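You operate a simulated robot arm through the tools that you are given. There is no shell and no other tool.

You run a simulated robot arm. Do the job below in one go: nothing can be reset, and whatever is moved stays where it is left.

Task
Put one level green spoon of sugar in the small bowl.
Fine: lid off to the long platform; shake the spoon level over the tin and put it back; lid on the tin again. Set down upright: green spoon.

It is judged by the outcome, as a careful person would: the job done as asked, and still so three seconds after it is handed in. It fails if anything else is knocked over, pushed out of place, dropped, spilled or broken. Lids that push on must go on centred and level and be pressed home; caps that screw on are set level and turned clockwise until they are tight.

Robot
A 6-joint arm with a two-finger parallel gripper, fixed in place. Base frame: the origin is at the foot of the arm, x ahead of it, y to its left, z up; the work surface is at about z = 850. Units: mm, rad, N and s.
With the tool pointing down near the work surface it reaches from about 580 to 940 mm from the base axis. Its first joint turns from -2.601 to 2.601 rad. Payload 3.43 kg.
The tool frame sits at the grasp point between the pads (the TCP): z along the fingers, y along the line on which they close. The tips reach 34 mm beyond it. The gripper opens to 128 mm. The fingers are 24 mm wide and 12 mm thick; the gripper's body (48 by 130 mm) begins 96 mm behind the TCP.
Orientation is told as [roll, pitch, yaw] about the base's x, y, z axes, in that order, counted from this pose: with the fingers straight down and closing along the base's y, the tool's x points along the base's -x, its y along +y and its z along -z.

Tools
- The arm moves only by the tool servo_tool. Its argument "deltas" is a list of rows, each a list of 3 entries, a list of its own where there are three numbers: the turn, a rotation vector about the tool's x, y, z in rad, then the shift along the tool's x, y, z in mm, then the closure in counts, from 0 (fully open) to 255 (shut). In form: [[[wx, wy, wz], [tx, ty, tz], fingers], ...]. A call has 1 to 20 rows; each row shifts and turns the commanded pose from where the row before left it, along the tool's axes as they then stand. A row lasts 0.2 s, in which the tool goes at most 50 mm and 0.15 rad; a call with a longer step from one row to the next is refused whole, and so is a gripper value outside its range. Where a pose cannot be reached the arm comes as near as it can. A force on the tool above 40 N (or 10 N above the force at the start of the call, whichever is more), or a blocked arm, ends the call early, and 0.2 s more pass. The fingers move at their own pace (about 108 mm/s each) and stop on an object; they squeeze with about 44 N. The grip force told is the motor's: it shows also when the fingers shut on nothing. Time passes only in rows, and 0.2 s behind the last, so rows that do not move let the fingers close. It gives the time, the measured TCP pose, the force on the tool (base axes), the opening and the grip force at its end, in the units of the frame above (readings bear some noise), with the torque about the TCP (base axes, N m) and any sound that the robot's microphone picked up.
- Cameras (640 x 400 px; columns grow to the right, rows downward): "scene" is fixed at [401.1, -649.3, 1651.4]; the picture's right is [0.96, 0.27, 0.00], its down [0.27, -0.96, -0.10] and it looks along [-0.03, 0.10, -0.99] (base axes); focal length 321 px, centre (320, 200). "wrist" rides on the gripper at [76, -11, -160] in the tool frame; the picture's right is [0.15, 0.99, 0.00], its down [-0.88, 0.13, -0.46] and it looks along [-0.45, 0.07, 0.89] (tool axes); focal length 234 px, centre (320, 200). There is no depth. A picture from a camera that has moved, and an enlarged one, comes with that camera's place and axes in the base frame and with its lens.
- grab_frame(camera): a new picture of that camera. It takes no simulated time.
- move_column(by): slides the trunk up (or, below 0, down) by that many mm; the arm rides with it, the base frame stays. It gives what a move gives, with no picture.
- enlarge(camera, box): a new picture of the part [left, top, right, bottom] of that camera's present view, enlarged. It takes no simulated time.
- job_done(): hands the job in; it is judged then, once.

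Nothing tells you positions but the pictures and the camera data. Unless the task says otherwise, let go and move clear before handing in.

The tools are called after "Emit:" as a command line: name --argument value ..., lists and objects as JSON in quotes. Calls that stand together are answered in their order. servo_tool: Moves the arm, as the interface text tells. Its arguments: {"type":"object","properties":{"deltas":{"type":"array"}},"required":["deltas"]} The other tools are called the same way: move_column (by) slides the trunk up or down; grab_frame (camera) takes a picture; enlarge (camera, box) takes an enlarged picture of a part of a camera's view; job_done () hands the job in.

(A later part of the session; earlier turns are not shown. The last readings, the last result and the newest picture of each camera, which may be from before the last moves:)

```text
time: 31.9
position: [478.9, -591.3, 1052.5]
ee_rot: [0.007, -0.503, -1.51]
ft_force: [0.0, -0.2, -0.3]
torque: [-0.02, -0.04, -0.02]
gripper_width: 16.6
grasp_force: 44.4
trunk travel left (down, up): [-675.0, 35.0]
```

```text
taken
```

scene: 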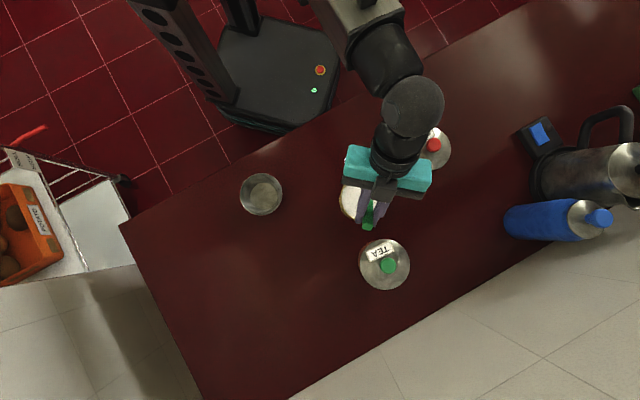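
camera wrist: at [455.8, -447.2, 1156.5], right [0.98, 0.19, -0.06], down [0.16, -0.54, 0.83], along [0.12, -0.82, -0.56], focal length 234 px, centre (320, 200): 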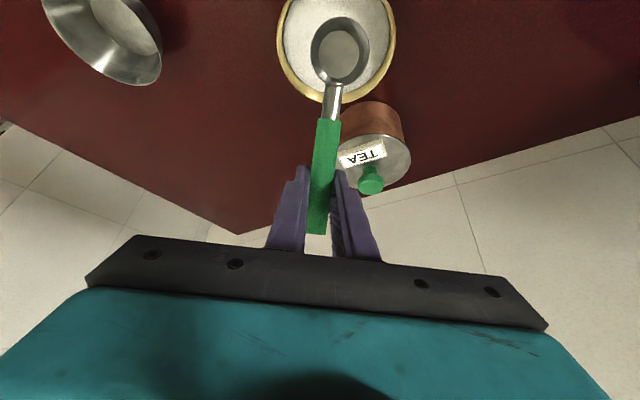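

The tilt works and the cup is over the tin. I'll complete the tilt to about 50° and check the alignment before dipping.

Emit:
servo_tool --deltas '[[[0, -0.125, 0], [0, 0, 0], 255], [[0, -0.125, 0], [0, 0, 0], 255], [[0, -0.12, 0], [0, 0, 0], 255], [[0, 0, 0], [0, 0, 0], 255]]'

Emit:
grab_frame --camera "wrist"

Emit:
enlarge --camera "scene" --box '[310, 130, 450, 240]'

```text
time: 32.9
position: [477.9, -590.4, 1054.6]
ee_rot: [0.011, -0.874, -1.513]
ft_force: [-0.3, 0.1, -0.6]
torque: [0.01, 0.04, 0.02]
gripper_width: 16.7
grasp_force: 44.1
trunk travel left (down, up): [-675.0, 35.0]
```

```text
taken
camera wrist: at [454.7, -419.5, 1097.2], right [0.98, 0.16, -0.11], down [0.14, -0.21, 0.97], along [0.13, -0.97, -0.22], focal length 234 px, centre (320, 200)
```

wrist: 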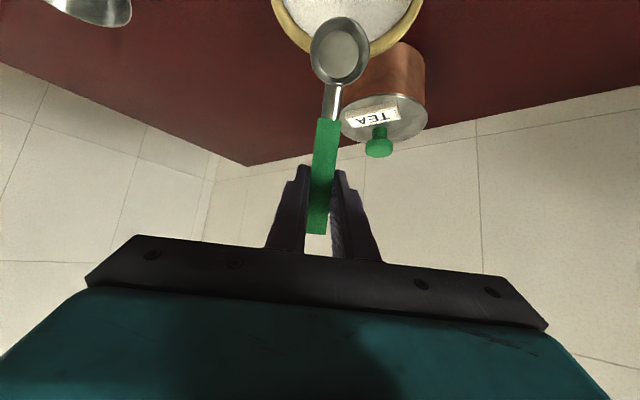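

```text
3.64 times, centred on (380, 185) of scene
camera zoom: at [401.1, -649.3, 1651.4], right [0.96, 0.27, 0.0], down [0.27, -0.96, -0.1], along [-0.03, 0.1, -0.99], focal length 1167 px, centre (102, 254)
```

zoom: 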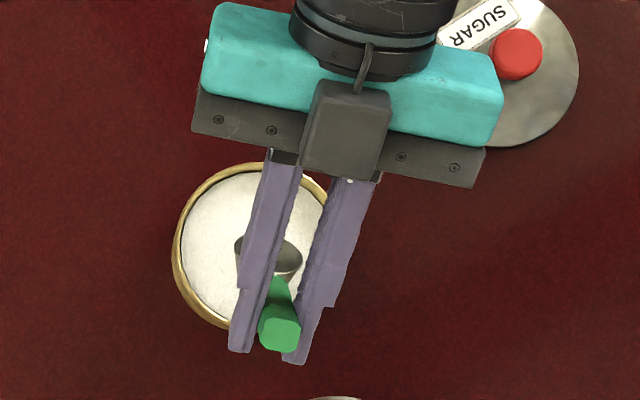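

The scene view confirms the cup is centred over the sugar (about 10 mm to the handle side). I'll descend to just above the sugar.

Emit:
servo_tool --deltas '[[[0, 0, 0], [15.3, 0, 12.8], 255], [[0, 0, 0], [11.5, 0, 9.6], 255], [[0, 0, 0], [0, 0, 0], 255]]'

Emit:
enlarge --camera "scene" --box '[310, 130, 450, 240]'

Emit:
enlarge --camera "wrist" --box '[220, 0, 460, 170]'

```text
time: 33.7
position: [478.3, -591.1, 1019.2]
ee_rot: [0.012, -0.874, -1.513]
ft_force: [-0.7, -0.7, 0.0]
torque: [-0.01, 0.01, 0.01]
gripper_width: 16.4
grasp_force: 43.9
trunk travel left (down, up): [-675.0, 35.0]
```

```text
3.64 times, centred on (380, 185) of scene
camera zoom: at [401.1, -649.3, 1651.4], right [0.96, 0.27, 0.0], down [0.27, -0.96, -0.1], along [-0.03, 0.1, -0.99], focal length 1167 px, centre (102, 254)
```

zoom: 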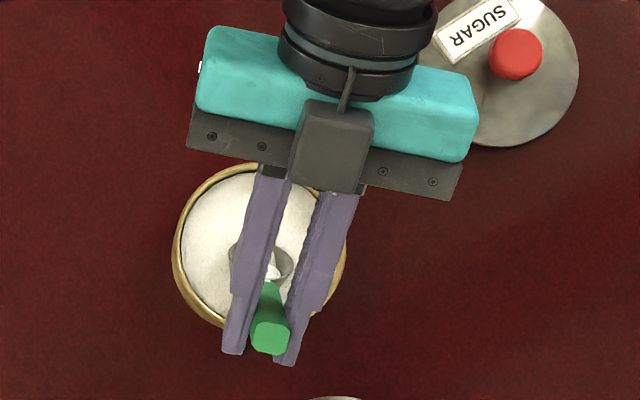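

```text
2.35 times, centred on (340, 85) of wrist
camera zoom: at [455.1, -419.9, 1062.8], right [0.98, 0.16, -0.11], down [0.14, -0.21, 0.97], along [0.13, -0.97, -0.22], focal length 551 px, centre (273, 471)
```

zoom: 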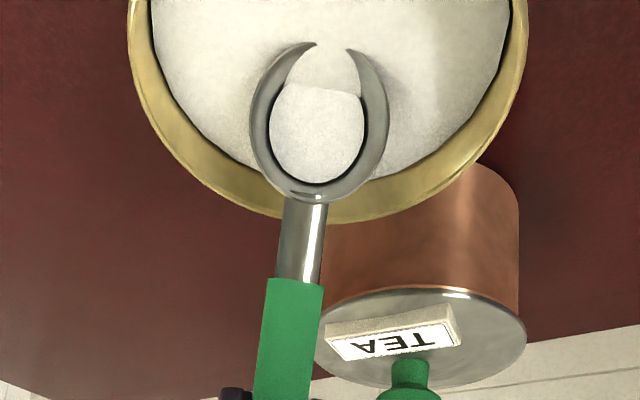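

The sugar surface is higher than I thought (about z 912): the lip is just entering. I'll push a further 20 mm down into the sugar and check.

Emit:
servo_tool --deltas '[[[0, 0, 0], [5.3, 0, 4.43], 255], [[0, 0, 0], [5.3, 0, 4.43], 255], [[0, 0, 0], [5.3, 0, 4.43], 255], [[0, 0, 0], [0, 0, 0], 255]]'

Emit:
enlarge --camera "wrist" --box '[220, 0, 460, 170]'

Emit:
enlarge --camera "scene" --box '[310, 130, 450, 240]'

```text
time: 34.7
position: [478.7, -589.8, 996.4]
ee_rot: [0.011, -0.874, -1.512]
ft_force: [0.1, -0.5, -1.7]
torque: [0.03, 0.03, 0.0]
gripper_width: 16.7
grasp_force: 43.8
trunk travel left (down, up): [-675.0, 35.0]
```

```text
2.35 times, centred on (340, 85) of wrist
camera zoom: at [454.9, -419.0, 1041.4], right [0.98, 0.16, -0.11], down [0.14, -0.21, 0.97], along [0.13, -0.97, -0.23], focal length 551 px, centre (273, 471)
```

zoom: 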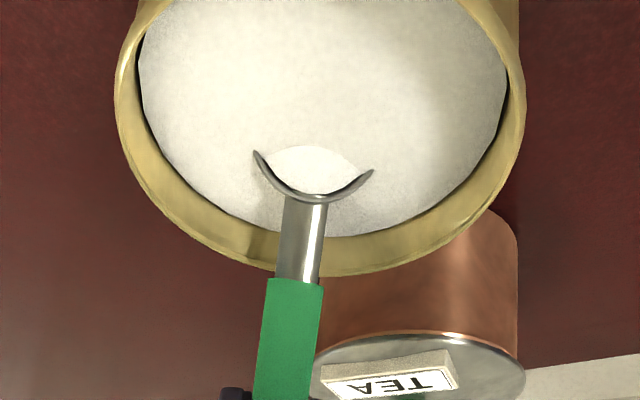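

```text
3.64 times, centred on (380, 185) of scene
camera zoom: at [401.1, -649.3, 1651.4], right [0.96, 0.27, 0.0], down [0.27, -0.96, -0.1], along [-0.03, 0.1, -0.99], focal length 1167 px, centre (102, 254)
```

zoom: 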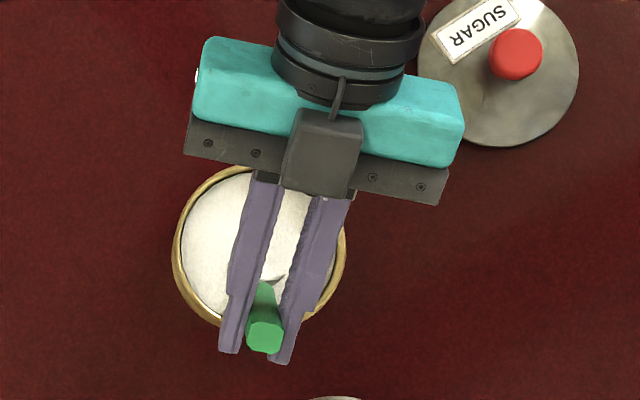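

The cup is now buried with almost no resistance. I'll sweep forward while levelling the spoon under the surface.

Emit:
servo_tool --deltas '[[[0, 0.088, 0], [2.55, 0, 5.25], 255], [[0, 0.088, 0], [2.55, 0, 5.25], 255], [[0, 0.105, 0], [1.75, 0, 6.7], 255], [[0, 0.105, 0], [1.75, 0, 6.7], 255], [[0, 0, 0], [0, 0, 0], 255]]'

Emit:
enlarge --camera "wrist" --box '[220, 0, 460, 170]'

Emit:
enlarge --camera "scene" --box '[310, 130, 450, 240]'

```text
time: 35.9
position: [478.8, -598.7, 974.7]
ee_rot: [0.009, -0.487, -1.507]
ft_force: [0.6, 0.8, -0.4]
torque: [-0.05, -0.01, 0.01]
gripper_width: 16.8
grasp_force: 43.9
trunk travel left (down, up): [-675.0, 35.0]
```

```text
2.35 times, centred on (340, 85) of wrist
camera zoom: at [457.1, -457.6, 1079.4], right [0.98, 0.19, -0.06], down [0.16, -0.56, 0.82], along [0.12, -0.81, -0.58], focal length 551 px, centre (273, 471)
```

zoom: 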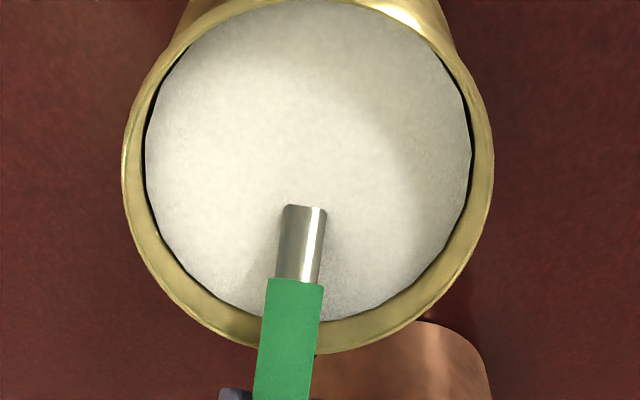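

```text
3.64 times, centred on (380, 185) of scene
camera zoom: at [401.1, -649.3, 1651.4], right [0.96, 0.27, 0.0], down [0.27, -0.96, -0.1], along [-0.03, 0.1, -0.99], focal length 1167 px, centre (102, 254)
```

zoom: 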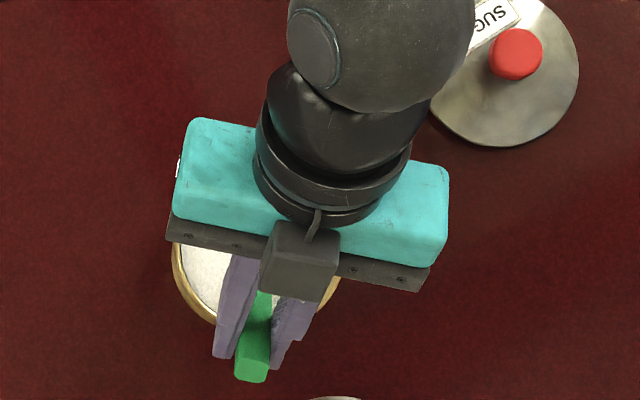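

The cup is fully under the surface. Now I'll level and lift it slowly out.

Emit:
servo_tool --deltas '[[[0, 0.1135, 0], [-3.5, 0, 5.45], 255], [[0, 0.1135, 0], [-3.5, 0, 5.45], 255], [[0, 0.087, 0], [-3.8, 0, 1.95], 255], [[0, 0.087, 0], [-3.8, 0, 1.95], 255], [[0, 0.0875, 0], [-6.6, 0, -11.4], 255], [[0, 0, 0], [0, 0, 0], 255]]'

Emit:
enlarge --camera "wrist" --box '[220, 0, 460, 170]'

Emit:
enlarge --camera "scene" --box '[310, 130, 450, 240]'

```text
time: 37.3
position: [479.9, -623.1, 977.6]
ee_rot: [0.006, 0.001, -1.504]
ft_force: [-0.5, -0.5, -0.3]
torque: [-0.02, 0.02, -0.02]
gripper_width: 16.7
grasp_force: 44.5
trunk travel left (down, up): [-675.0, 35.0]
```

```text
2.35 times, centred on (340, 85) of wrist
camera zoom: at [462.3, -547.6, 1137.1], right [0.98, 0.21, 0.01], down [0.18, -0.87, 0.46], along [0.1, -0.44, -0.89], focal length 551 px, centre (273, 471)
```

zoom: 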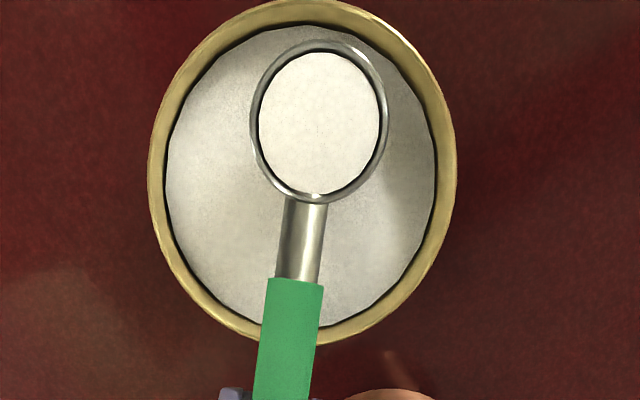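

```text
3.64 times, centred on (380, 185) of scene
camera zoom: at [401.1, -649.3, 1651.4], right [0.96, 0.27, 0.0], down [0.27, -0.96, -0.1], along [-0.03, 0.1, -0.99], focal length 1167 px, centre (102, 254)
```

zoom: 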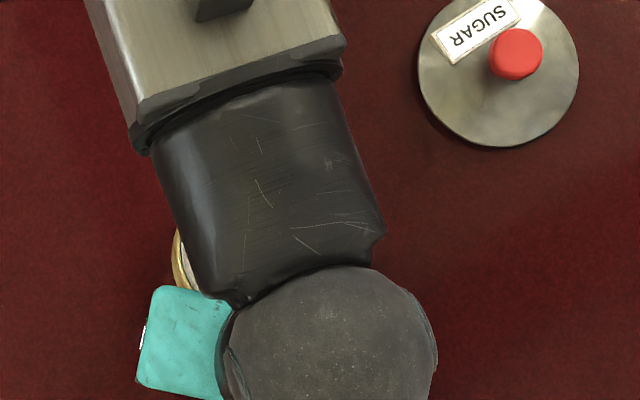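

The cup is out and full of sugar. Let me look closely for a heap.

Emit:
enlarge --camera "wrist" --box '[315, 5, 395, 95]'

```text
4.44 times, centred on (355, 50) of wrist
camera zoom: at [462.3, -547.6, 1137.1], right [0.98, 0.21, 0.01], down [0.18, -0.87, 0.46], along [0.1, -0.44, -0.89], focal length 1041 px, centre (164, 867)
```

zoom: 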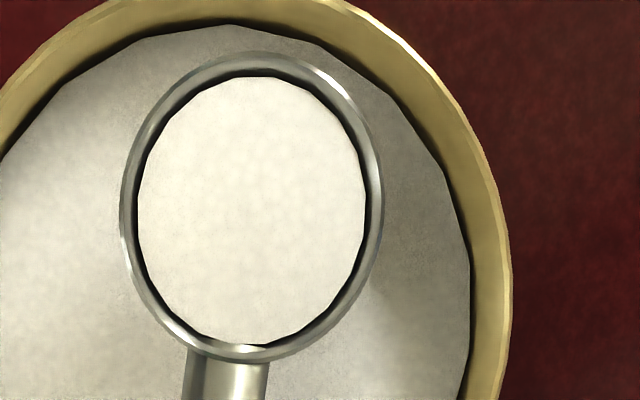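

I can't tell heap from level in this view, so I'll centre the cup over the tin and give it a few gentle shakes, then compare.

Emit:
servo_tool --deltas '[[[0, 0, 0], [-8, 0, 0], 255], [[0, 0, 0], [-7, 0, 0], 255], [[0, 0, 0], [0, 6, 0], 255], [[0, 0, 0], [0, -12, 0], 255], [[0, 0, 0], [0, 12, 0], 255], [[0, 0, 0], [0, -12, 0], 255], [[0, 0, 0], [0, 12, 0], 255], [[0, 0, 0], [0, -6, 0], 255], [[0, 0, 0], [0, 0, 0], 255]]'

Emit:
enlarge --camera "wrist" --box '[315, 5, 395, 95]'

Emit:
enlarge --camera "wrist" --box '[220, 0, 460, 170]'

```text
time: 39.3
position: [482.3, -638.9, 977.8]
ee_rot: [0.006, -0.001, -1.504]
ft_force: [-0.2, -0.1, 0.3]
torque: [-0.06, -0.01, 0.0]
gripper_width: 16.5
grasp_force: 44.4
trunk travel left (down, up): [-675.0, 35.0]
```

```text
4.44 times, centred on (355, 50) of wrist
camera zoom: at [463.9, -562.9, 1136.5], right [0.98, 0.21, 0.01], down [0.18, -0.87, 0.46], along [0.1, -0.44, -0.89], focal length 1041 px, centre (164, 867)
```

zoom: 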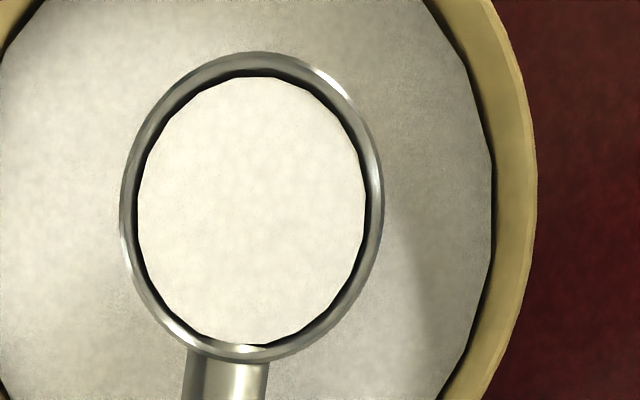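

```text
2.35 times, centred on (340, 85) of wrist
camera zoom: at [463.9, -562.9, 1136.5], right [0.98, 0.21, 0.01], down [0.18, -0.87, 0.46], along [0.1, -0.44, -0.89], focal length 551 px, centre (273, 471)
```

zoom: 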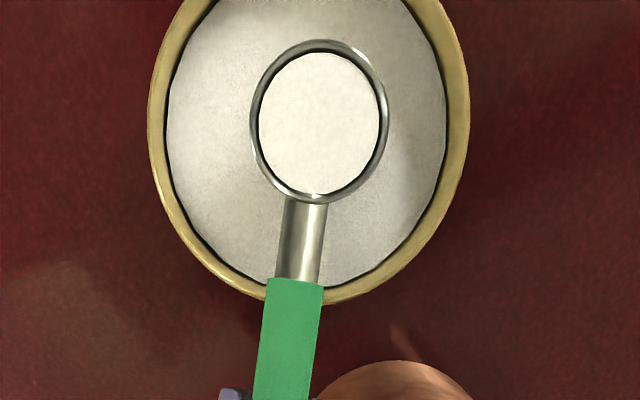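

No visible change. I'll shake somewhat more strongly, still inside the tin's opening, and compare again.

Emit:
servo_tool --deltas '[[[0, 0, 0], [0, 10, 4], 255], [[0, 0, 0], [0, -22, 0], 255], [[0, 0, 0], [0, 22, 0], 255], [[0, 0, 0], [0, -22, 0], 255], [[0, 0, 0], [0, 22, 0], 255], [[0, 0, 0], [0, -22, 0], 255], [[0, 0, 0], [0, 22, 0], 255], [[0, 0, 0], [0, -12, 0], 255], [[0, 0, 0], [0, 0, 0], 255]]'

Emit:
enlarge --camera "wrist" --box '[315, 5, 395, 95]'

Emit:
enlarge --camera "wrist" --box '[220, 0, 460, 170]'

```text
time: 41.3
position: [479.4, -640.0, 973.7]
ee_rot: [0.007, 0.0, -1.503]
ft_force: [-0.3, 0.4, -0.2]
torque: [-0.02, -0.02, 0.01]
gripper_width: 16.4
grasp_force: 44.2
trunk travel left (down, up): [-675.0, 35.0]
```

```text
4.44 times, centred on (355, 50) of wrist
camera zoom: at [461.2, -564.4, 1132.9], right [0.98, 0.21, 0.01], down [0.18, -0.87, 0.46], along [0.1, -0.44, -0.89], focal length 1041 px, centre (164, 867)
```

zoom: 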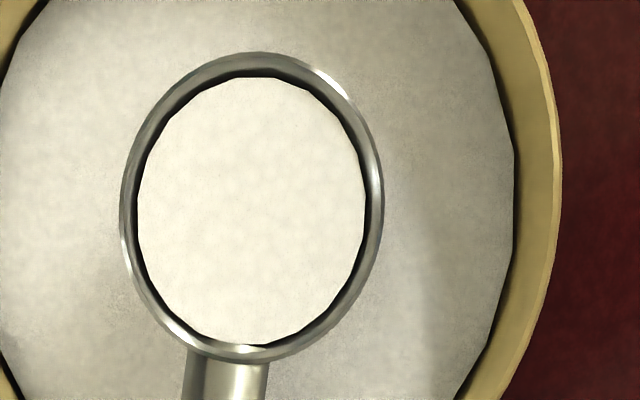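

```text
2.35 times, centred on (340, 85) of wrist
camera zoom: at [461.2, -564.4, 1132.9], right [0.98, 0.21, 0.01], down [0.18, -0.87, 0.46], along [0.1, -0.44, -0.89], focal length 551 px, centre (273, 471)
```

zoom: 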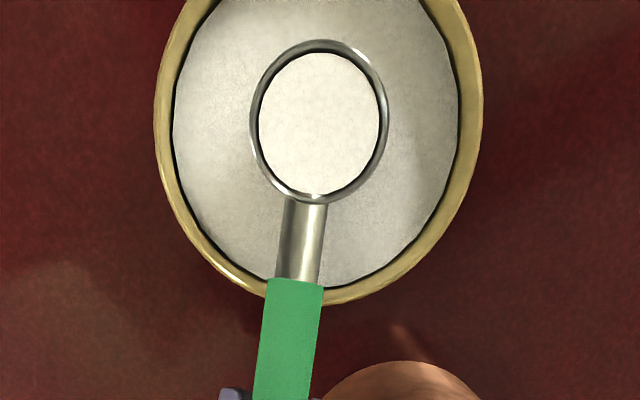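

The surface looks flat and just inside the rim. I'll zoom in further to judge the fill level against the rim.

Emit:
enlarge --camera "wrist" --box '[320, 10, 385, 92]'

Emit:
enlarge --camera "wrist" --box '[335, 66, 375, 91]'

Emit:
enlarge --camera "wrist" --box '[335, 12, 375, 37]'

```text
4.88 times, centred on (352, 51) of wrist
camera zoom: at [461.2, -564.4, 1132.9], right [0.98, 0.21, 0.01], down [0.18, -0.87, 0.46], along [0.1, -0.44, -0.89], focal length 1142 px, centre (162, 927)
```

zoom: 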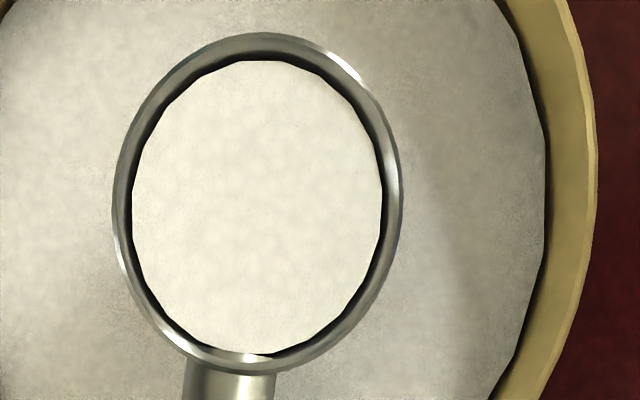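

```text
16.00 times, centred on (355, 78) of wrist
camera zoom: at [461.2, -564.4, 1132.9], right [0.98, 0.21, 0.01], down [0.18, -0.87, 0.46], along [0.1, -0.44, -0.89], focal length 3747 px, centre (-240, 2144)
```

zoom: 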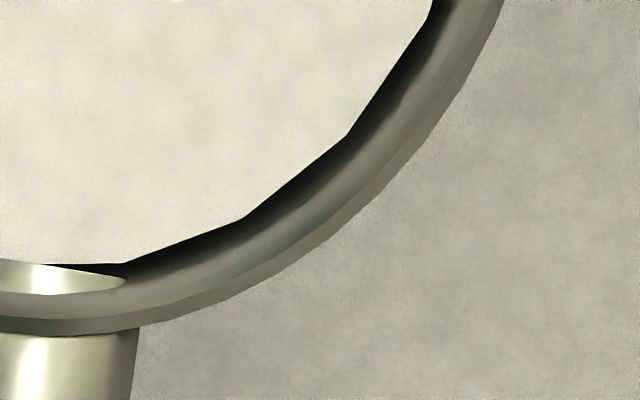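

```text
16.00 times, centred on (355, 24) of wrist
camera zoom: at [461.2, -564.4, 1132.9], right [0.98, 0.21, 0.01], down [0.18, -0.87, 0.46], along [0.1, -0.44, -0.89], focal length 3747 px, centre (-240, 3008)
```

zoom: 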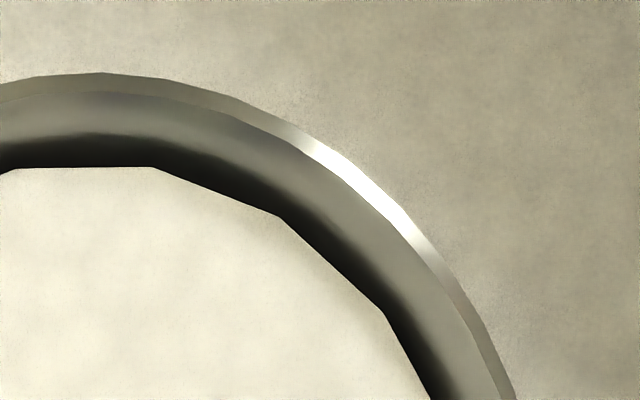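

The surface is flat but sits roughly 2 mm below the rim, so it may be slightly short of level. I'll scoop once more and bring the cup out more nearly level, so that it comes out full; first tilt and dip again.

Emit:
servo_tool --deltas '[[[0, -0.131, 0], [2.95, 0, -12.2], 255], [[0, -0.131, 0], [2.95, 0, -12.2], 255], [[0, -0.131, 0], [2.95, 0, -12.2], 255], [[0, -0.131, 0], [2.95, 0, -12], 255], [[0, -0.131, 0], [3, 0, -12], 255], [[0, -0.131, 0], [3.1, 0, -12], 255], [[0, 0, 0], [0, 0, 0], 255]]'

Emit:
enlarge --camera "wrist" --box '[220, 0, 460, 170]'

Emit:
enlarge --camera "scene" --box '[310, 130, 450, 240]'

```text
time: 42.9
position: [476.6, -601.3, 1034.2]
ee_rot: [0.01, -0.788, -1.511]
ft_force: [-0.4, 0.0, -0.3]
torque: [0.0, 0.02, -0.01]
gripper_width: 16.7
grasp_force: 44.3
trunk travel left (down, up): [-675.0, 35.0]
```

```text
2.35 times, centred on (340, 85) of wrist
camera zoom: at [453.9, -434.1, 1093.1], right [0.98, 0.17, -0.1], down [0.14, -0.29, 0.95], along [0.13, -0.94, -0.31], focal length 551 px, centre (273, 471)
```

zoom: 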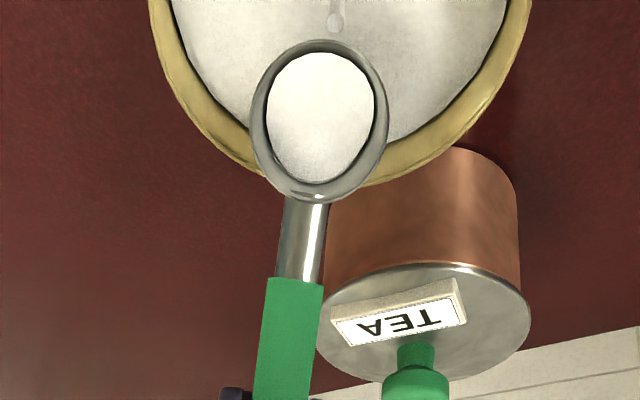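

```text
3.64 times, centred on (380, 185) of scene
camera zoom: at [401.1, -649.3, 1651.4], right [0.96, 0.27, 0.0], down [0.27, -0.96, -0.1], along [-0.03, 0.1, -0.99], focal length 1167 px, centre (102, 254)
```

zoom: 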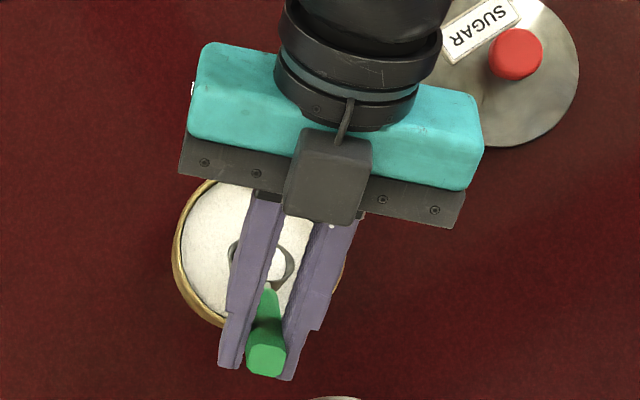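

Sugar streams off the tilted spoon back into the tin, as expected. Now dipping again.

Emit:
servo_tool --deltas '[[[0, 0, 0], [7.07, 0, 7.07], 255], [[0, 0, 0], [7.07, 0, 7.07], 255], [[0, 0, 0], [7.07, 0, 7.07], 255], [[0, 0, 0], [7.07, 0, 7.07], 255], [[0, 0.131, 0], [3.25, 0, 8.85], 255], [[0, 0.131, 0], [3.25, 0, 8.85], 255], [[0, 0.131, 0], [1.28, 0, 9.75], 255], [[0, 0.131, 0], [1.28, 0, 9.75], 255], [[0, 0, 0], [0, 0, 0], 255]]'

Emit:
enlarge --camera "wrist" --box '[220, 0, 460, 170]'

```text
time: 44.9
position: [478.2, -613.4, 958.7]
ee_rot: [0.009, -0.262, -1.508]
ft_force: [1.3, 2.2, 6.6]
torque: [0.14, -0.01, -0.01]
gripper_width: 16.4
grasp_force: 43.8
trunk travel left (down, up): [-675.0, 35.0]
```

```text
2.35 times, centred on (340, 85) of wrist
camera zoom: at [457.5, -498.8, 1092.9], right [0.98, 0.21, -0.03], down [0.17, -0.72, 0.67], along [0.12, -0.66, -0.74], focal length 551 px, centre (273, 471)
```

zoom: 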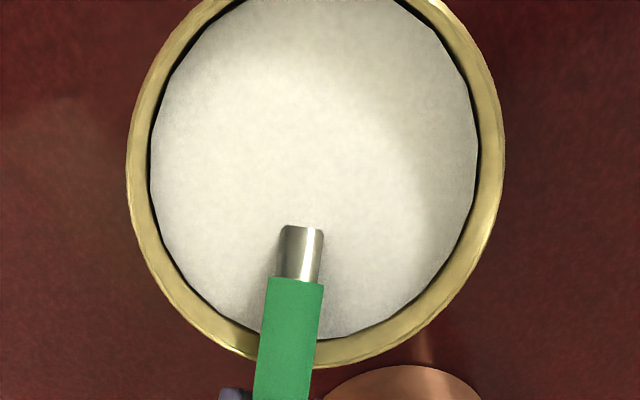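

There's light contact (about 7 N) of the handle with the tin rim, so I'll lift a little first and then level while rising out.

Emit:
servo_tool --deltas '[[[0, 0, 0], [-1.55, 0, -5.8], 255], [[0, 0.0875, 0], [-4.3, 0, 1.56], 255], [[0, 0.0525, 0], [-2.2, 0, 0.07], 255], [[0, 0.0525, 0], [-2.2, 0, 0.07], 255], [[0, 0.07, 0], [-2.5, 0, -3.3], 255], [[0, 0, 0], [0, 0, -10], 255], [[0, 0, 0], [0, 0, 0], 255]]'

Emit:
enlarge --camera "wrist" --box '[315, 5, 395, 95]'

Emit:
enlarge --camera "wrist" --box '[220, 0, 460, 170]'

```text
time: 46.5
position: [477.3, -623.8, 978.5]
ee_rot: [0.006, 0.002, -1.504]
ft_force: [-0.3, 0.4, -1.2]
torque: [-0.03, 0.01, -0.01]
gripper_width: 16.5
grasp_force: 43.9
trunk travel left (down, up): [-675.0, 35.0]
```

```text
4.44 times, centred on (355, 50) of wrist
camera zoom: at [460.1, -548.7, 1136.9], right [0.98, 0.21, 0.01], down [0.18, -0.87, 0.46], along [0.1, -0.44, -0.89], focal length 1041 px, centre (164, 867)
```

zoom: 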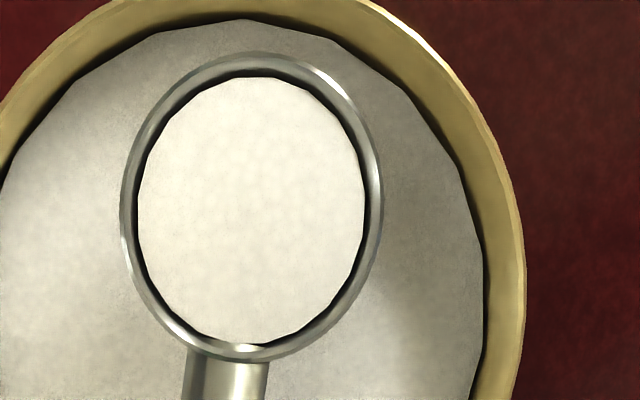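

```text
2.35 times, centred on (340, 85) of wrist
camera zoom: at [460.1, -548.7, 1136.9], right [0.98, 0.21, 0.01], down [0.18, -0.87, 0.46], along [0.1, -0.44, -0.89], focal length 551 px, centre (273, 471)
```

zoom: 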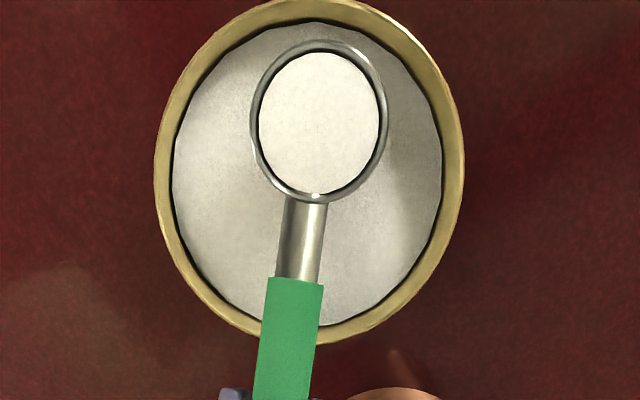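

It looks the same as right after the first scoop (slightly mottled, domed). I'll centre over the tin and shake it level with two sets of strokes, then compare.

Emit:
servo_tool --deltas '[[[0, 0, 0], [-9, 0, 2], 255], [[0, 0, 0], [-9, 0, 2], 255], [[0, 0, 0], [0, 10, 0], 255], [[0, 0, 0], [0, -20, 0], 255], [[0, 0, 0], [0, 20, 0], 255], [[0, 0, 0], [0, -20, 0], 255], [[0, 0, 0], [0, 20, 0], 255], [[0, 0, 0], [0, -20, 0], 255], [[0, 0, 0], [0, 20, 0], 255], [[0, 0, 0], [0, -10, 0], 255], [[0, 0, 0], [8, 0, 0], 255], [[0, 0, 0], [-14, 0, 0], 255], [[0, 0, 0], [14, 0, 0], 255], [[0, 0, 0], [-14, 0, 0], 255], [[0, 0, 0], [14, 0, 0], 255], [[0, 0, 0], [-8, 0, 0], 255], [[0, 0, 0], [0, 0, 0], 255]]'

Emit:
enlarge --camera "wrist" --box '[315, 5, 395, 95]'

Emit:
grab_frame --camera "wrist"

```text
time: 50.1
position: [479.3, -644.5, 974.2]
ee_rot: [0.007, 0.001, -1.503]
ft_force: [-0.1, 0.0, 0.4]
torque: [-0.03, -0.02, -0.01]
gripper_width: 16.6
grasp_force: 44.4
trunk travel left (down, up): [-675.0, 35.0]
```

```text
4.44 times, centred on (355, 50) of wrist
camera zoom: at [461.4, -566.7, 1134.0], right [0.98, 0.21, 0.01], down [0.18, -0.87, 0.46], along [0.1, -0.44, -0.89], focal length 1041 px, centre (164, 867)
```

zoom: 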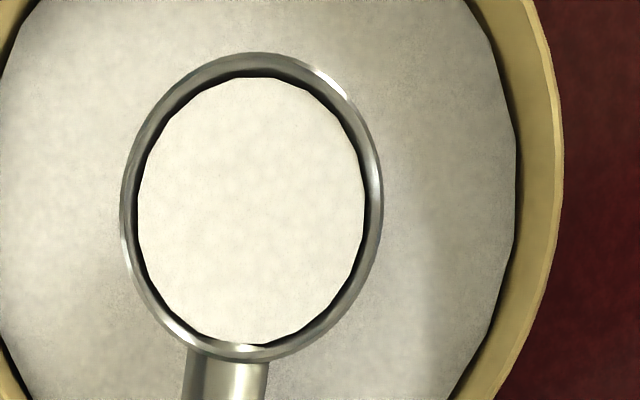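

```text
taken
camera wrist: at [461.4, -566.7, 1134.0], right [0.98, 0.21, 0.01], down [0.18, -0.87, 0.46], along [0.1, -0.44, -0.89], focal length 234 px, centre (320, 200)
```

wrist: 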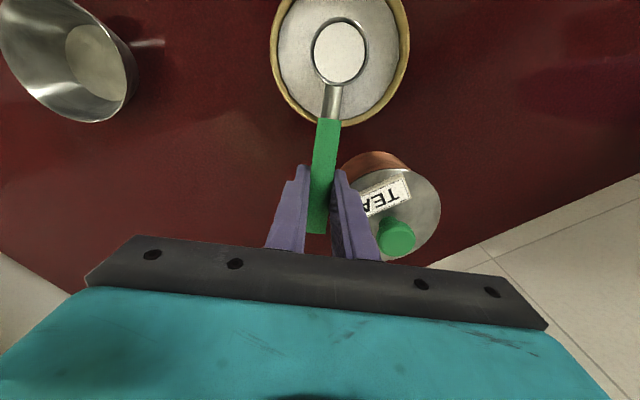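

The surface looks smoother. To compare fairly I'll return to the same pose as before the shake and take the same picture.

Emit:
servo_tool --deltas '[[[0, 0, 0], [7, 0, -1], 255], [[0, 0, 0], [7, 0, -2], 255], [[0, 0, 0], [5, 0, -1], 255], [[0, 0, 0], [0, 0, 0], 255]]'

Emit:
enlarge --camera "wrist" --box '[315, 5, 395, 95]'

```text
time: 51.1
position: [479.0, -622.9, 977.2]
ee_rot: [0.007, 0.002, -1.505]
ft_force: [-0.5, 0.0, -0.4]
torque: [-0.06, 0.01, -0.01]
gripper_width: 16.8
grasp_force: 44.2
trunk travel left (down, up): [-675.0, 35.0]
```

```text
4.44 times, centred on (355, 50) of wrist
camera zoom: at [460.8, -547.6, 1136.4], right [0.98, 0.21, 0.01], down [0.18, -0.87, 0.46], along [0.1, -0.44, -0.89], focal length 1041 px, centre (164, 867)
```

zoom: 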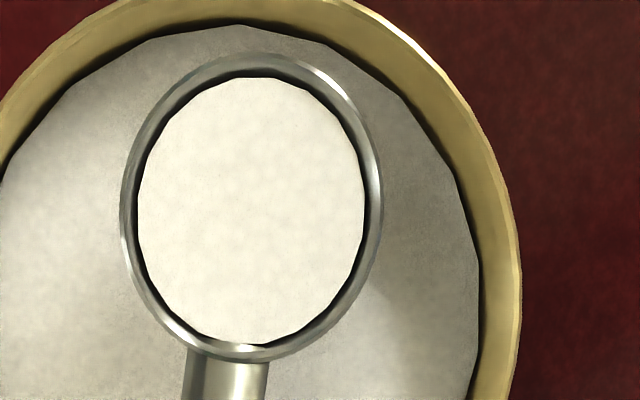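

At the identical pose the mottled dome has become a smooth flat surface, so the spoon is now level. I'll lift it clear and carry it level and smoothly to the bowl, turning so the head points toward −x.

Emit:
servo_tool --deltas '[[[0, 0, 0], [0, 0, -4], 255], [[0, 0, 0], [0, 0, -10], 255], [[0, 0, 0], [0, 0, -14], 255], [[0, 0, 0], [0, 0, -10], 255], [[0, 0, 0], [0, 0, -4], 255], [[0, 0, 0], [0, 0, 0], 255]]'

Emit:
servo_tool --deltas '[[[0, 0, -0.06], [1.5, -5.5, 0], 255], [[0, 0, -0.1253], [3.5, -10.5, 0], 255], [[0, 0, -0.1253], [5.6, -10.6, 0], 255], [[0, 0, -0.1253], [6.9, -9.8, 0], 255], [[0, 0, -0.1253], [8.1, -8.9, 0], 255], [[0, 0, -0.1253], [9.1, -7.8, 0], 255], [[0, 0, -0.1253], [10, -6.6, 0], 255], [[0, 0, -0.1253], [10.8, -5.3, 0], 255], [[0, 0, -0.1253], [11.4, -4, 0], 255], [[0, 0, -0.1253], [11.8, -2.5, 0], 255], [[0, 0, -0.1253], [12, -1, 0], 255], [[0, 0, -0.1253], [12.1, 0.5, 0], 255], [[0, 0, -0.06], [6, 1, 0], 255], [[0, 0, 0], [0, 0, 0], 255]]'

Emit:
grab_frame --camera "wrist"

Emit:
grab_frame --camera "scene"

```text
time: 52.5
position: [477.9, -623.8, 1019.6]
ee_rot: [0.006, -0.001, -1.507]
ft_force: [0.0, -0.1, -0.2]
torque: [-0.06, -0.03, 0.02]
gripper_width: 16.7
grasp_force: 44.1
trunk travel left (down, up): [-675.0, 35.0]
```

```text
time: 55.5
position: [338.7, -589.2, 1018.7]
ee_rot: [0.0, -0.007, -0.005]
ft_force: [0.2, -0.6, -1.5]
torque: [0.02, -0.06, -0.02]
gripper_width: 16.9
grasp_force: 43.8
trunk travel left (down, up): [-675.0, 35.0]
```

```text
taken
camera wrist: at [261.1, -600.3, 1177.5], right [-0.14, 0.99, 0.0], down [0.88, 0.12, 0.46], along [0.46, 0.07, -0.89], focal length 234 px, centre (320, 200)
```

wrist: 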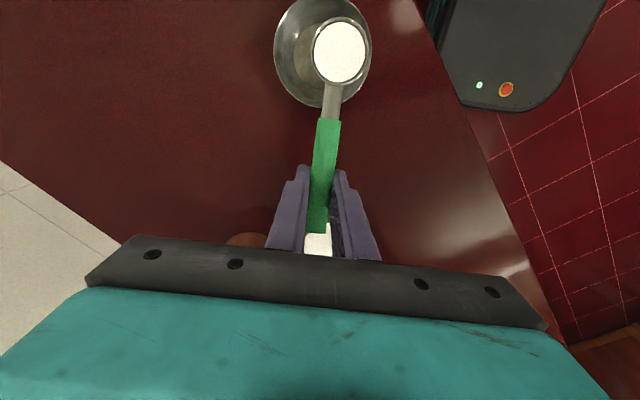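

```text
taken
```

scene: 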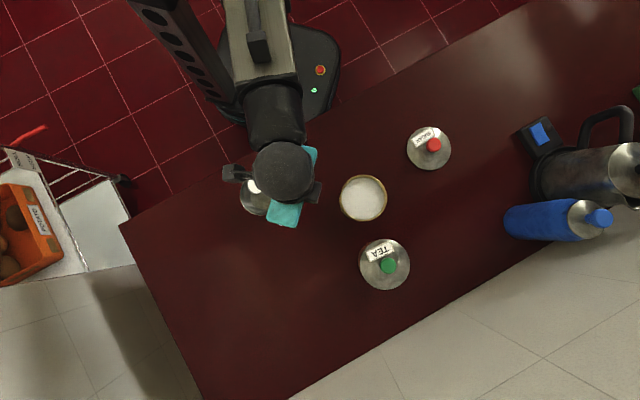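

The loaded spoon is nearly over the bowl, which lies about 11 mm further toward −y. I'll centre it and lower to pouring height.

Emit:
servo_tool --deltas '[[[0, 0, 0], [0.7, -2, 3], 255], [[0, 0, 0], [0.7, -3.5, 8], 255], [[0, 0, 0], [0.7, -3.5, 12], 255], [[0, 0, 0], [0.6, -2, 12], 255], [[0, 0, 0], [0, 0, 8], 255], [[0, 0, 0], [0, 0, 4], 255], [[0, 0, 0], [0, 0, 0], 255]]'

Emit:
grab_frame --camera "wrist"

Emit:
enlarge --camera "scene" --box '[210, 140, 330, 250]'

```text
time: 57.1
position: [337.3, -601.4, 972.4]
ee_rot: [0.002, -0.006, -0.007]
ft_force: [0.4, -0.2, -0.5]
torque: [0.01, -0.05, 0.0]
gripper_width: 16.8
grasp_force: 43.6
trunk travel left (down, up): [-675.0, 35.0]
```

```text
taken
camera wrist: at [259.2, -611.9, 1130.4], right [-0.14, 0.99, 0.0], down [0.88, 0.12, 0.46], along [0.46, 0.06, -0.89], focal length 234 px, centre (320, 200)
```

wrist: 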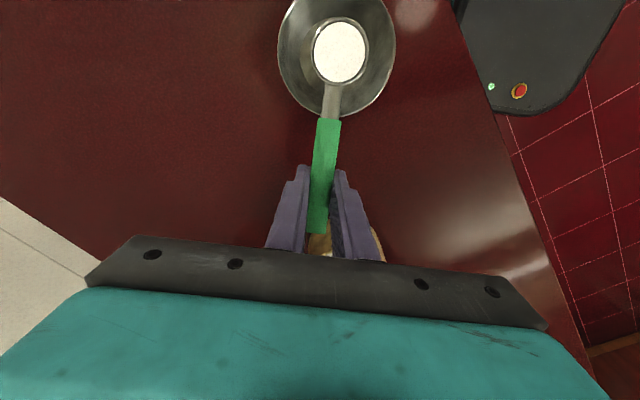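

```text
3.64 times, centred on (270, 195) of scene
camera zoom: at [401.1, -649.3, 1651.4], right [0.96, 0.27, 0.0], down [0.27, -0.96, -0.1], along [-0.03, 0.1, -0.99], focal length 1167 px, centre (502, 218)
```

zoom: 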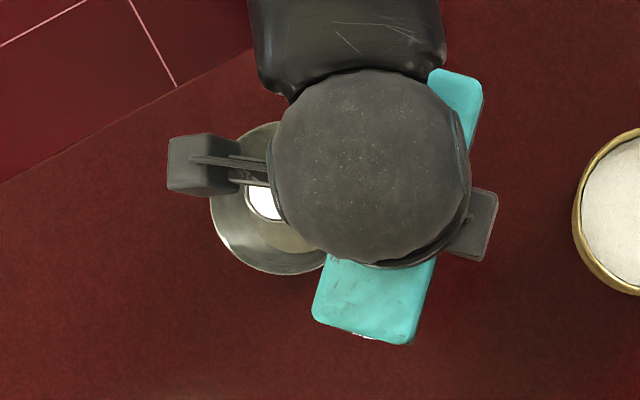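

The cup is centred over the bowl. I'll tilt the head down about the cup centre, first to about 50°.

Emit:
servo_tool --deltas '[[[0, -0.131, 0], [4.06, 0, -12.58], 255], [[0, -0.131, 0], [4.06, 0, -12.58], 255], [[0, -0.131, 0], [4.06, 0, -12.58], 255], [[0, -0.131, 0], [4.06, 0, -12.58], 255], [[0, -0.131, 0], [4.06, 0, -12.58], 255], [[0, -0.131, 0], [4.06, 0, -12.58], 255], [[0, -0.131, 0], [4.06, 0, -12.58], 255], [[0, 0, 0], [0, 0, 0], 255]]'

Emit:
grab_frame --camera "wrist"

Emit:
enlarge --camera "scene" --box '[210, 140, 330, 250]'

```text
time: 58.9
position: [277.3, -600.9, 1039.9]
ee_rot: [0.002, -0.926, -0.009]
ft_force: [2.0, -0.4, -0.3]
torque: [0.03, 0.03, 0.0]
gripper_width: 16.9
grasp_force: 43.3
trunk travel left (down, up): [-675.0, 35.0]
```

```text
taken
camera wrist: at [103.2, -609.3, 1074.5], right [-0.08, 0.99, -0.12], down [0.17, 0.13, 0.98], along [0.98, 0.06, -0.17], focal length 234 px, centre (320, 200)
```

wrist: 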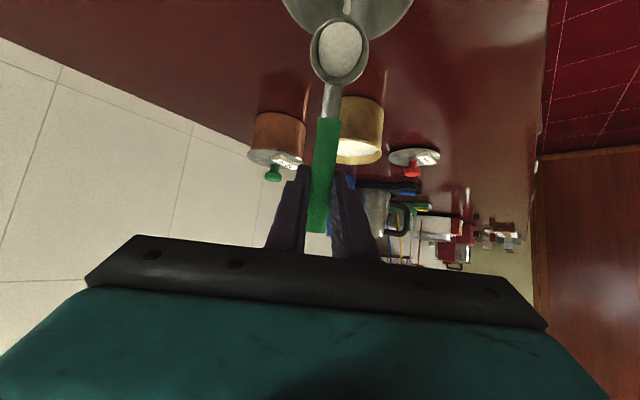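

```text
3.64 times, centred on (270, 195) of scene
camera zoom: at [401.1, -649.3, 1651.4], right [0.96, 0.27, 0.0], down [0.27, -0.96, -0.1], along [-0.03, 0.1, -0.99], focal length 1167 px, centre (502, 218)
```

zoom: 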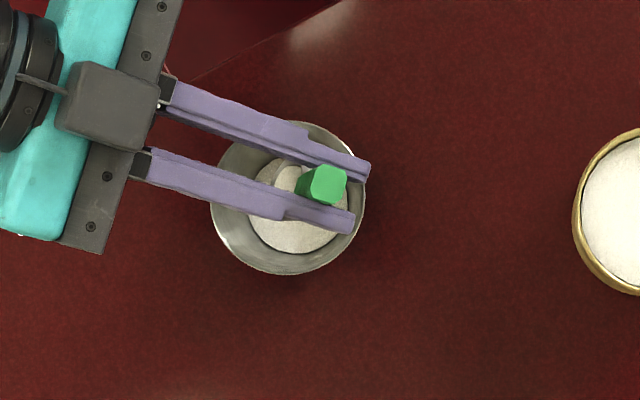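

Sugar is flowing into the bowl. I'll keep tilting to about 105° so it empties.

Emit:
servo_tool --deltas '[[[0, -0.131, 0], [4.06, 0, -12.58], 255], [[0, -0.131, 0], [4.06, 0, -12.58], 255], [[0, -0.131, 0], [4.06, 0, -12.58], 255], [[0, -0.131, 0], [4.06, 0, -12.58], 255], [[0, 0, 0], [0, 0, 0], 255]]'

Emit:
grab_frame --camera "wrist"

Emit:
enlarge --camera "scene" --box '[210, 140, 330, 250]'

```text
time: 60.1
position: [225.6, -600.4, 1046.9]
ee_rot: [0.01, -1.448, -0.017]
ft_force: [-0.2, -0.8, -1.0]
torque: [0.01, 0.03, -0.02]
gripper_width: 16.6
grasp_force: 44.0
trunk travel left (down, up): [-675.0, 35.0]
```

```text
taken
camera wrist: at [56.5, -610.3, 990.2], right [-0.01, 0.99, -0.14], down [-0.35, 0.13, 0.93], along [0.94, 0.06, 0.34], focal length 234 px, centre (320, 200)
```

wrist: 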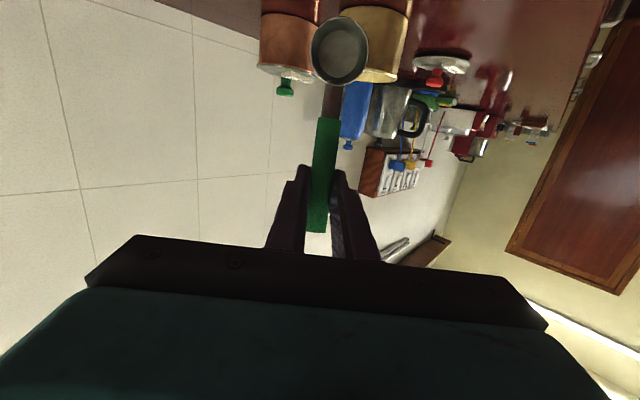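

```text
3.64 times, centred on (270, 195) of scene
camera zoom: at [401.1, -649.3, 1651.4], right [0.96, 0.27, 0.0], down [0.27, -0.96, -0.1], along [-0.03, 0.1, -0.99], focal length 1167 px, centre (502, 218)
```

zoom: 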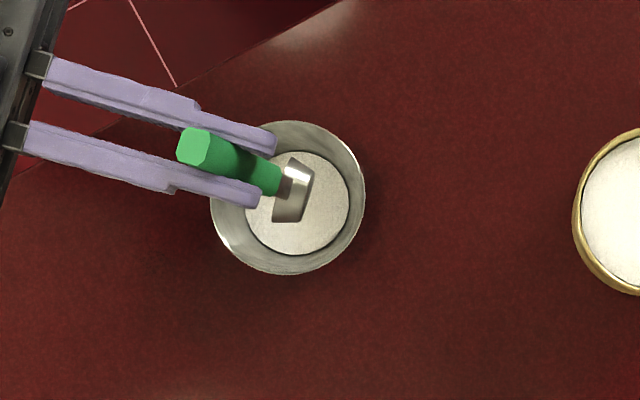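

The cup looks empty. Let me zoom to check for residue and for spills around the bowl.

Emit:
enlarge --camera "wrist" --box '[300, 5, 380, 95]'

Emit:
enlarge --camera "scene" --box '[240, 165, 290, 220]'

```text
4.44 times, centred on (340, 50) of wrist
camera zoom: at [56.5, -610.3, 990.2], right [-0.01, 0.99, -0.14], down [-0.35, 0.13, 0.93], along [0.94, 0.06, 0.34], focal length 1041 px, centre (231, 867)
```

zoom: 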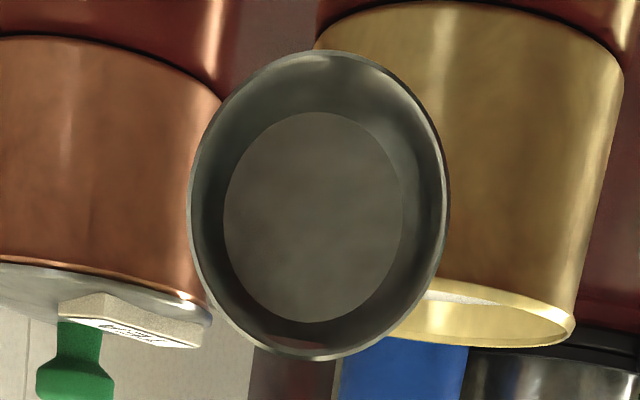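

```text
7.27 times, centred on (265, 192) of scene
camera zoom: at [401.1, -649.3, 1651.4], right [0.96, 0.27, 0.0], down [0.27, -0.96, -0.1], along [-0.03, 0.1, -0.99], focal length 2335 px, centre (720, 254)
```

zoom: 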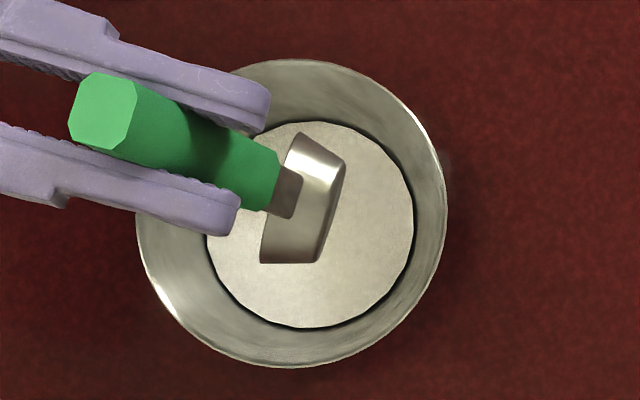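

The spoon is empty and the sugar is all in the bowl with no spill visible. I'll bring the spoon back level along the same path, then rise.

Emit:
servo_tool --deltas '[[[0, 0.131, 0], [-4.06, 0, 12.58], 255], [[0, 0.131, 0], [-4.06, 0, 12.58], 255], [[0, 0.131, 0], [-4.06, 0, 12.58], 255], [[0, 0.131, 0], [-4.06, 0, 12.58], 255], [[0, 0.131, 0], [-4.06, 0, 12.58], 255], [[0, 0.131, 0], [-4.06, 0, 12.58], 255], [[0, 0.131, 0], [-4.06, 0, 12.58], 255], [[0, 0.131, 0], [-4.06, 0, 12.58], 255], [[0, 0.131, 0], [-4.06, 0, 12.58], 255], [[0, 0.131, 0], [-4.06, 0, 12.58], 255], [[0, 0.131, 0], [-4.06, 0, 12.58], 255], [[0, 0, 0], [0, 0, -20], 255], [[0, 0, 0], [0, 0, -25], 255], [[0, 0, 0], [0, 0, 0], 255]]'

Emit:
grab_frame --camera "wrist"

```text
time: 63.1
position: [343.9, -601.2, 1032.7]
ee_rot: [0.0, -0.006, -0.009]
ft_force: [-0.4, -0.5, 0.1]
torque: [0.02, -0.02, 0.0]
gripper_width: 16.7
grasp_force: 44.0
trunk travel left (down, up): [-675.0, 35.0]
```

```text
taken
camera wrist: at [266.9, -611.0, 1190.5], right [-0.14, 0.99, 0.0], down [0.88, 0.12, 0.46], along [0.46, 0.06, -0.89], focal length 234 px, centre (320, 200)
```

wrist: 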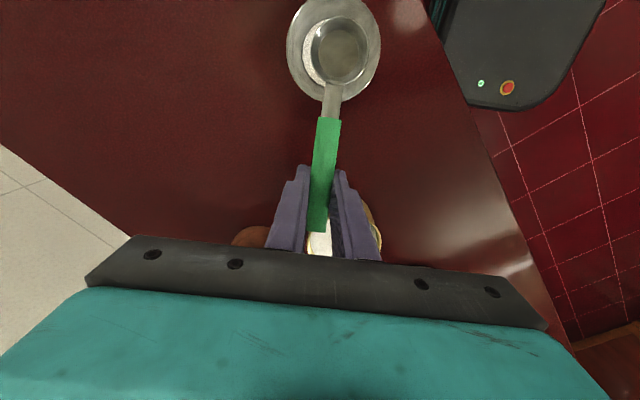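

Now I'll turn back to the spoon's original heading, move over its home spot and lower to just above the bench.

Emit:
servo_tool --deltas '[[[0, 0, 0.1296], [0, 0, 0], 255], [[0, 0, 0.1296], [0, 0, 0], 255], [[0, 0, 0.1296], [0, 0, 0], 255], [[0, 0, 0.1296], [0, 0, 0], 255], [[0, 0, 0.1296], [0, 0, 0], 255], [[0, 0, 0.1296], [0, 0, 0], 255], [[0, 0, 0.1296], [0, 0, 0], 255], [[0, 0, 0.1296], [0, 0, 0], 255], [[0, 0, 0.1296], [0, 0, 0], 255], [[0, 0, 0.1296], [0, 0, 0], 255], [[0, 0, 0], [-27.9, 5, 0], 255], [[0, 0, 0], [-27.9, 5, 0], 255], [[0, 0, 0], [-27.9, 5, 0], 255], [[0, 0, 0], [0, 0, 35], 255], [[0, 0, 0], [0, 0, 35], 255], [[0, 0, 0], [0, 0, 30], 255], [[0, 0, 0], [0, 0, 15], 255], [[0, 0, 0], [0, 0, 0], 255]]'

Emit:
grab_frame --camera "wrist"

```text
time: 66.9
position: [381.0, -678.3, 917.0]
ee_rot: [0.005, 0.0, -1.303]
ft_force: [0.0, 0.4, -0.5]
torque: [0.0, -0.02, -0.02]
gripper_width: 16.8
grasp_force: 44.3
trunk travel left (down, up): [-675.0, 35.0]
```

```text
taken
camera wrist: at [348.0, -607.5, 1076.1], right [0.92, 0.4, 0.01], down [0.35, -0.82, 0.46], along [0.19, -0.42, -0.89], focal length 234 px, centre (320, 200)
```

wrist: 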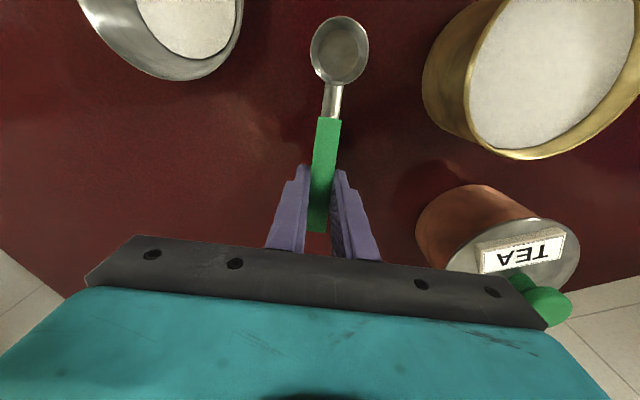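

The spoon is over its home spot. Lowering in small steps to contact.

Emit:
servo_tool --deltas '[[[0, 0, 0], [0, 0, 8], 255], [[0, 0, 0], [0, 0, 4], 255], [[0, 0, 0], [0, 0, 2], 255], [[0, 0, 0], [0, 0, 0], 255]]'

```text
time: 67.9
position: [382.6, -679.1, 902.9]
ee_rot: [0.006, 0.002, -1.305]
ft_force: [0.3, -0.2, 0.4]
torque: [-0.06, -0.03, -0.01]
gripper_width: 16.6
grasp_force: 43.9
trunk travel left (down, up): [-675.0, 35.0]
```

Emit:
servo_tool --deltas '[[[0, 0, 0], [0, 0, 1.5], 255], [[0, 0, 0], [0, 0, 1], 255], [[0, 0, 0], [0, 0, 0], 255]]'

```text
time: 68.7
position: [382.6, -678.4, 902.0]
ee_rot: [0.006, -0.001, -1.304]
ft_force: [0.0, -2.3, 5.1]
torque: [0.37, 0.18, 0.01]
gripper_width: 16.9
grasp_force: 43.6
trunk travel left (down, up): [-675.0, 35.0]
```

The cup has touched down (5 N). I'll open the fingers slowly and check that the spoon stays upright.

Emit:
servo_tool --deltas '[[[0, 0, 0], [0, 0, 0], 225], [[0, 0, 0], [0, 0, 0], 215], [[0, 0, 0], [0, 0, 0], 205], [[0, 0, 0], [0, 0, 0], 190], [[0, 0, 0], [0, 0, 0], 170], [[0, 0, 0], [0, 0, 0], 155], [[0, 0, 0], [0, 0, 0], 155]]'

Emit:
enlarge --camera "wrist" --box '[220, 20, 420, 260]'

```text
time: 70.3
position: [382.6, -679.0, 901.0]
ee_rot: [0.006, -0.001, -1.305]
ft_force: [0.7, -0.3, -0.2]
torque: [0.02, -0.01, -0.02]
gripper_width: 49.9
grasp_force: 0.1
trunk travel left (down, up): [-675.0, 35.0]
```

```text
1.67 times, centred on (320, 140) of wrist
camera zoom: at [349.7, -606.8, 1060.0], right [0.92, 0.4, 0.01], down [0.35, -0.82, 0.46], along [0.19, -0.42, -0.89], focal length 390 px, centre (320, 300)
```

zoom: 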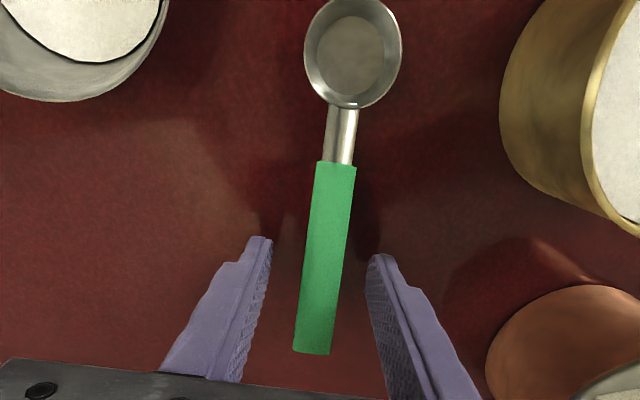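

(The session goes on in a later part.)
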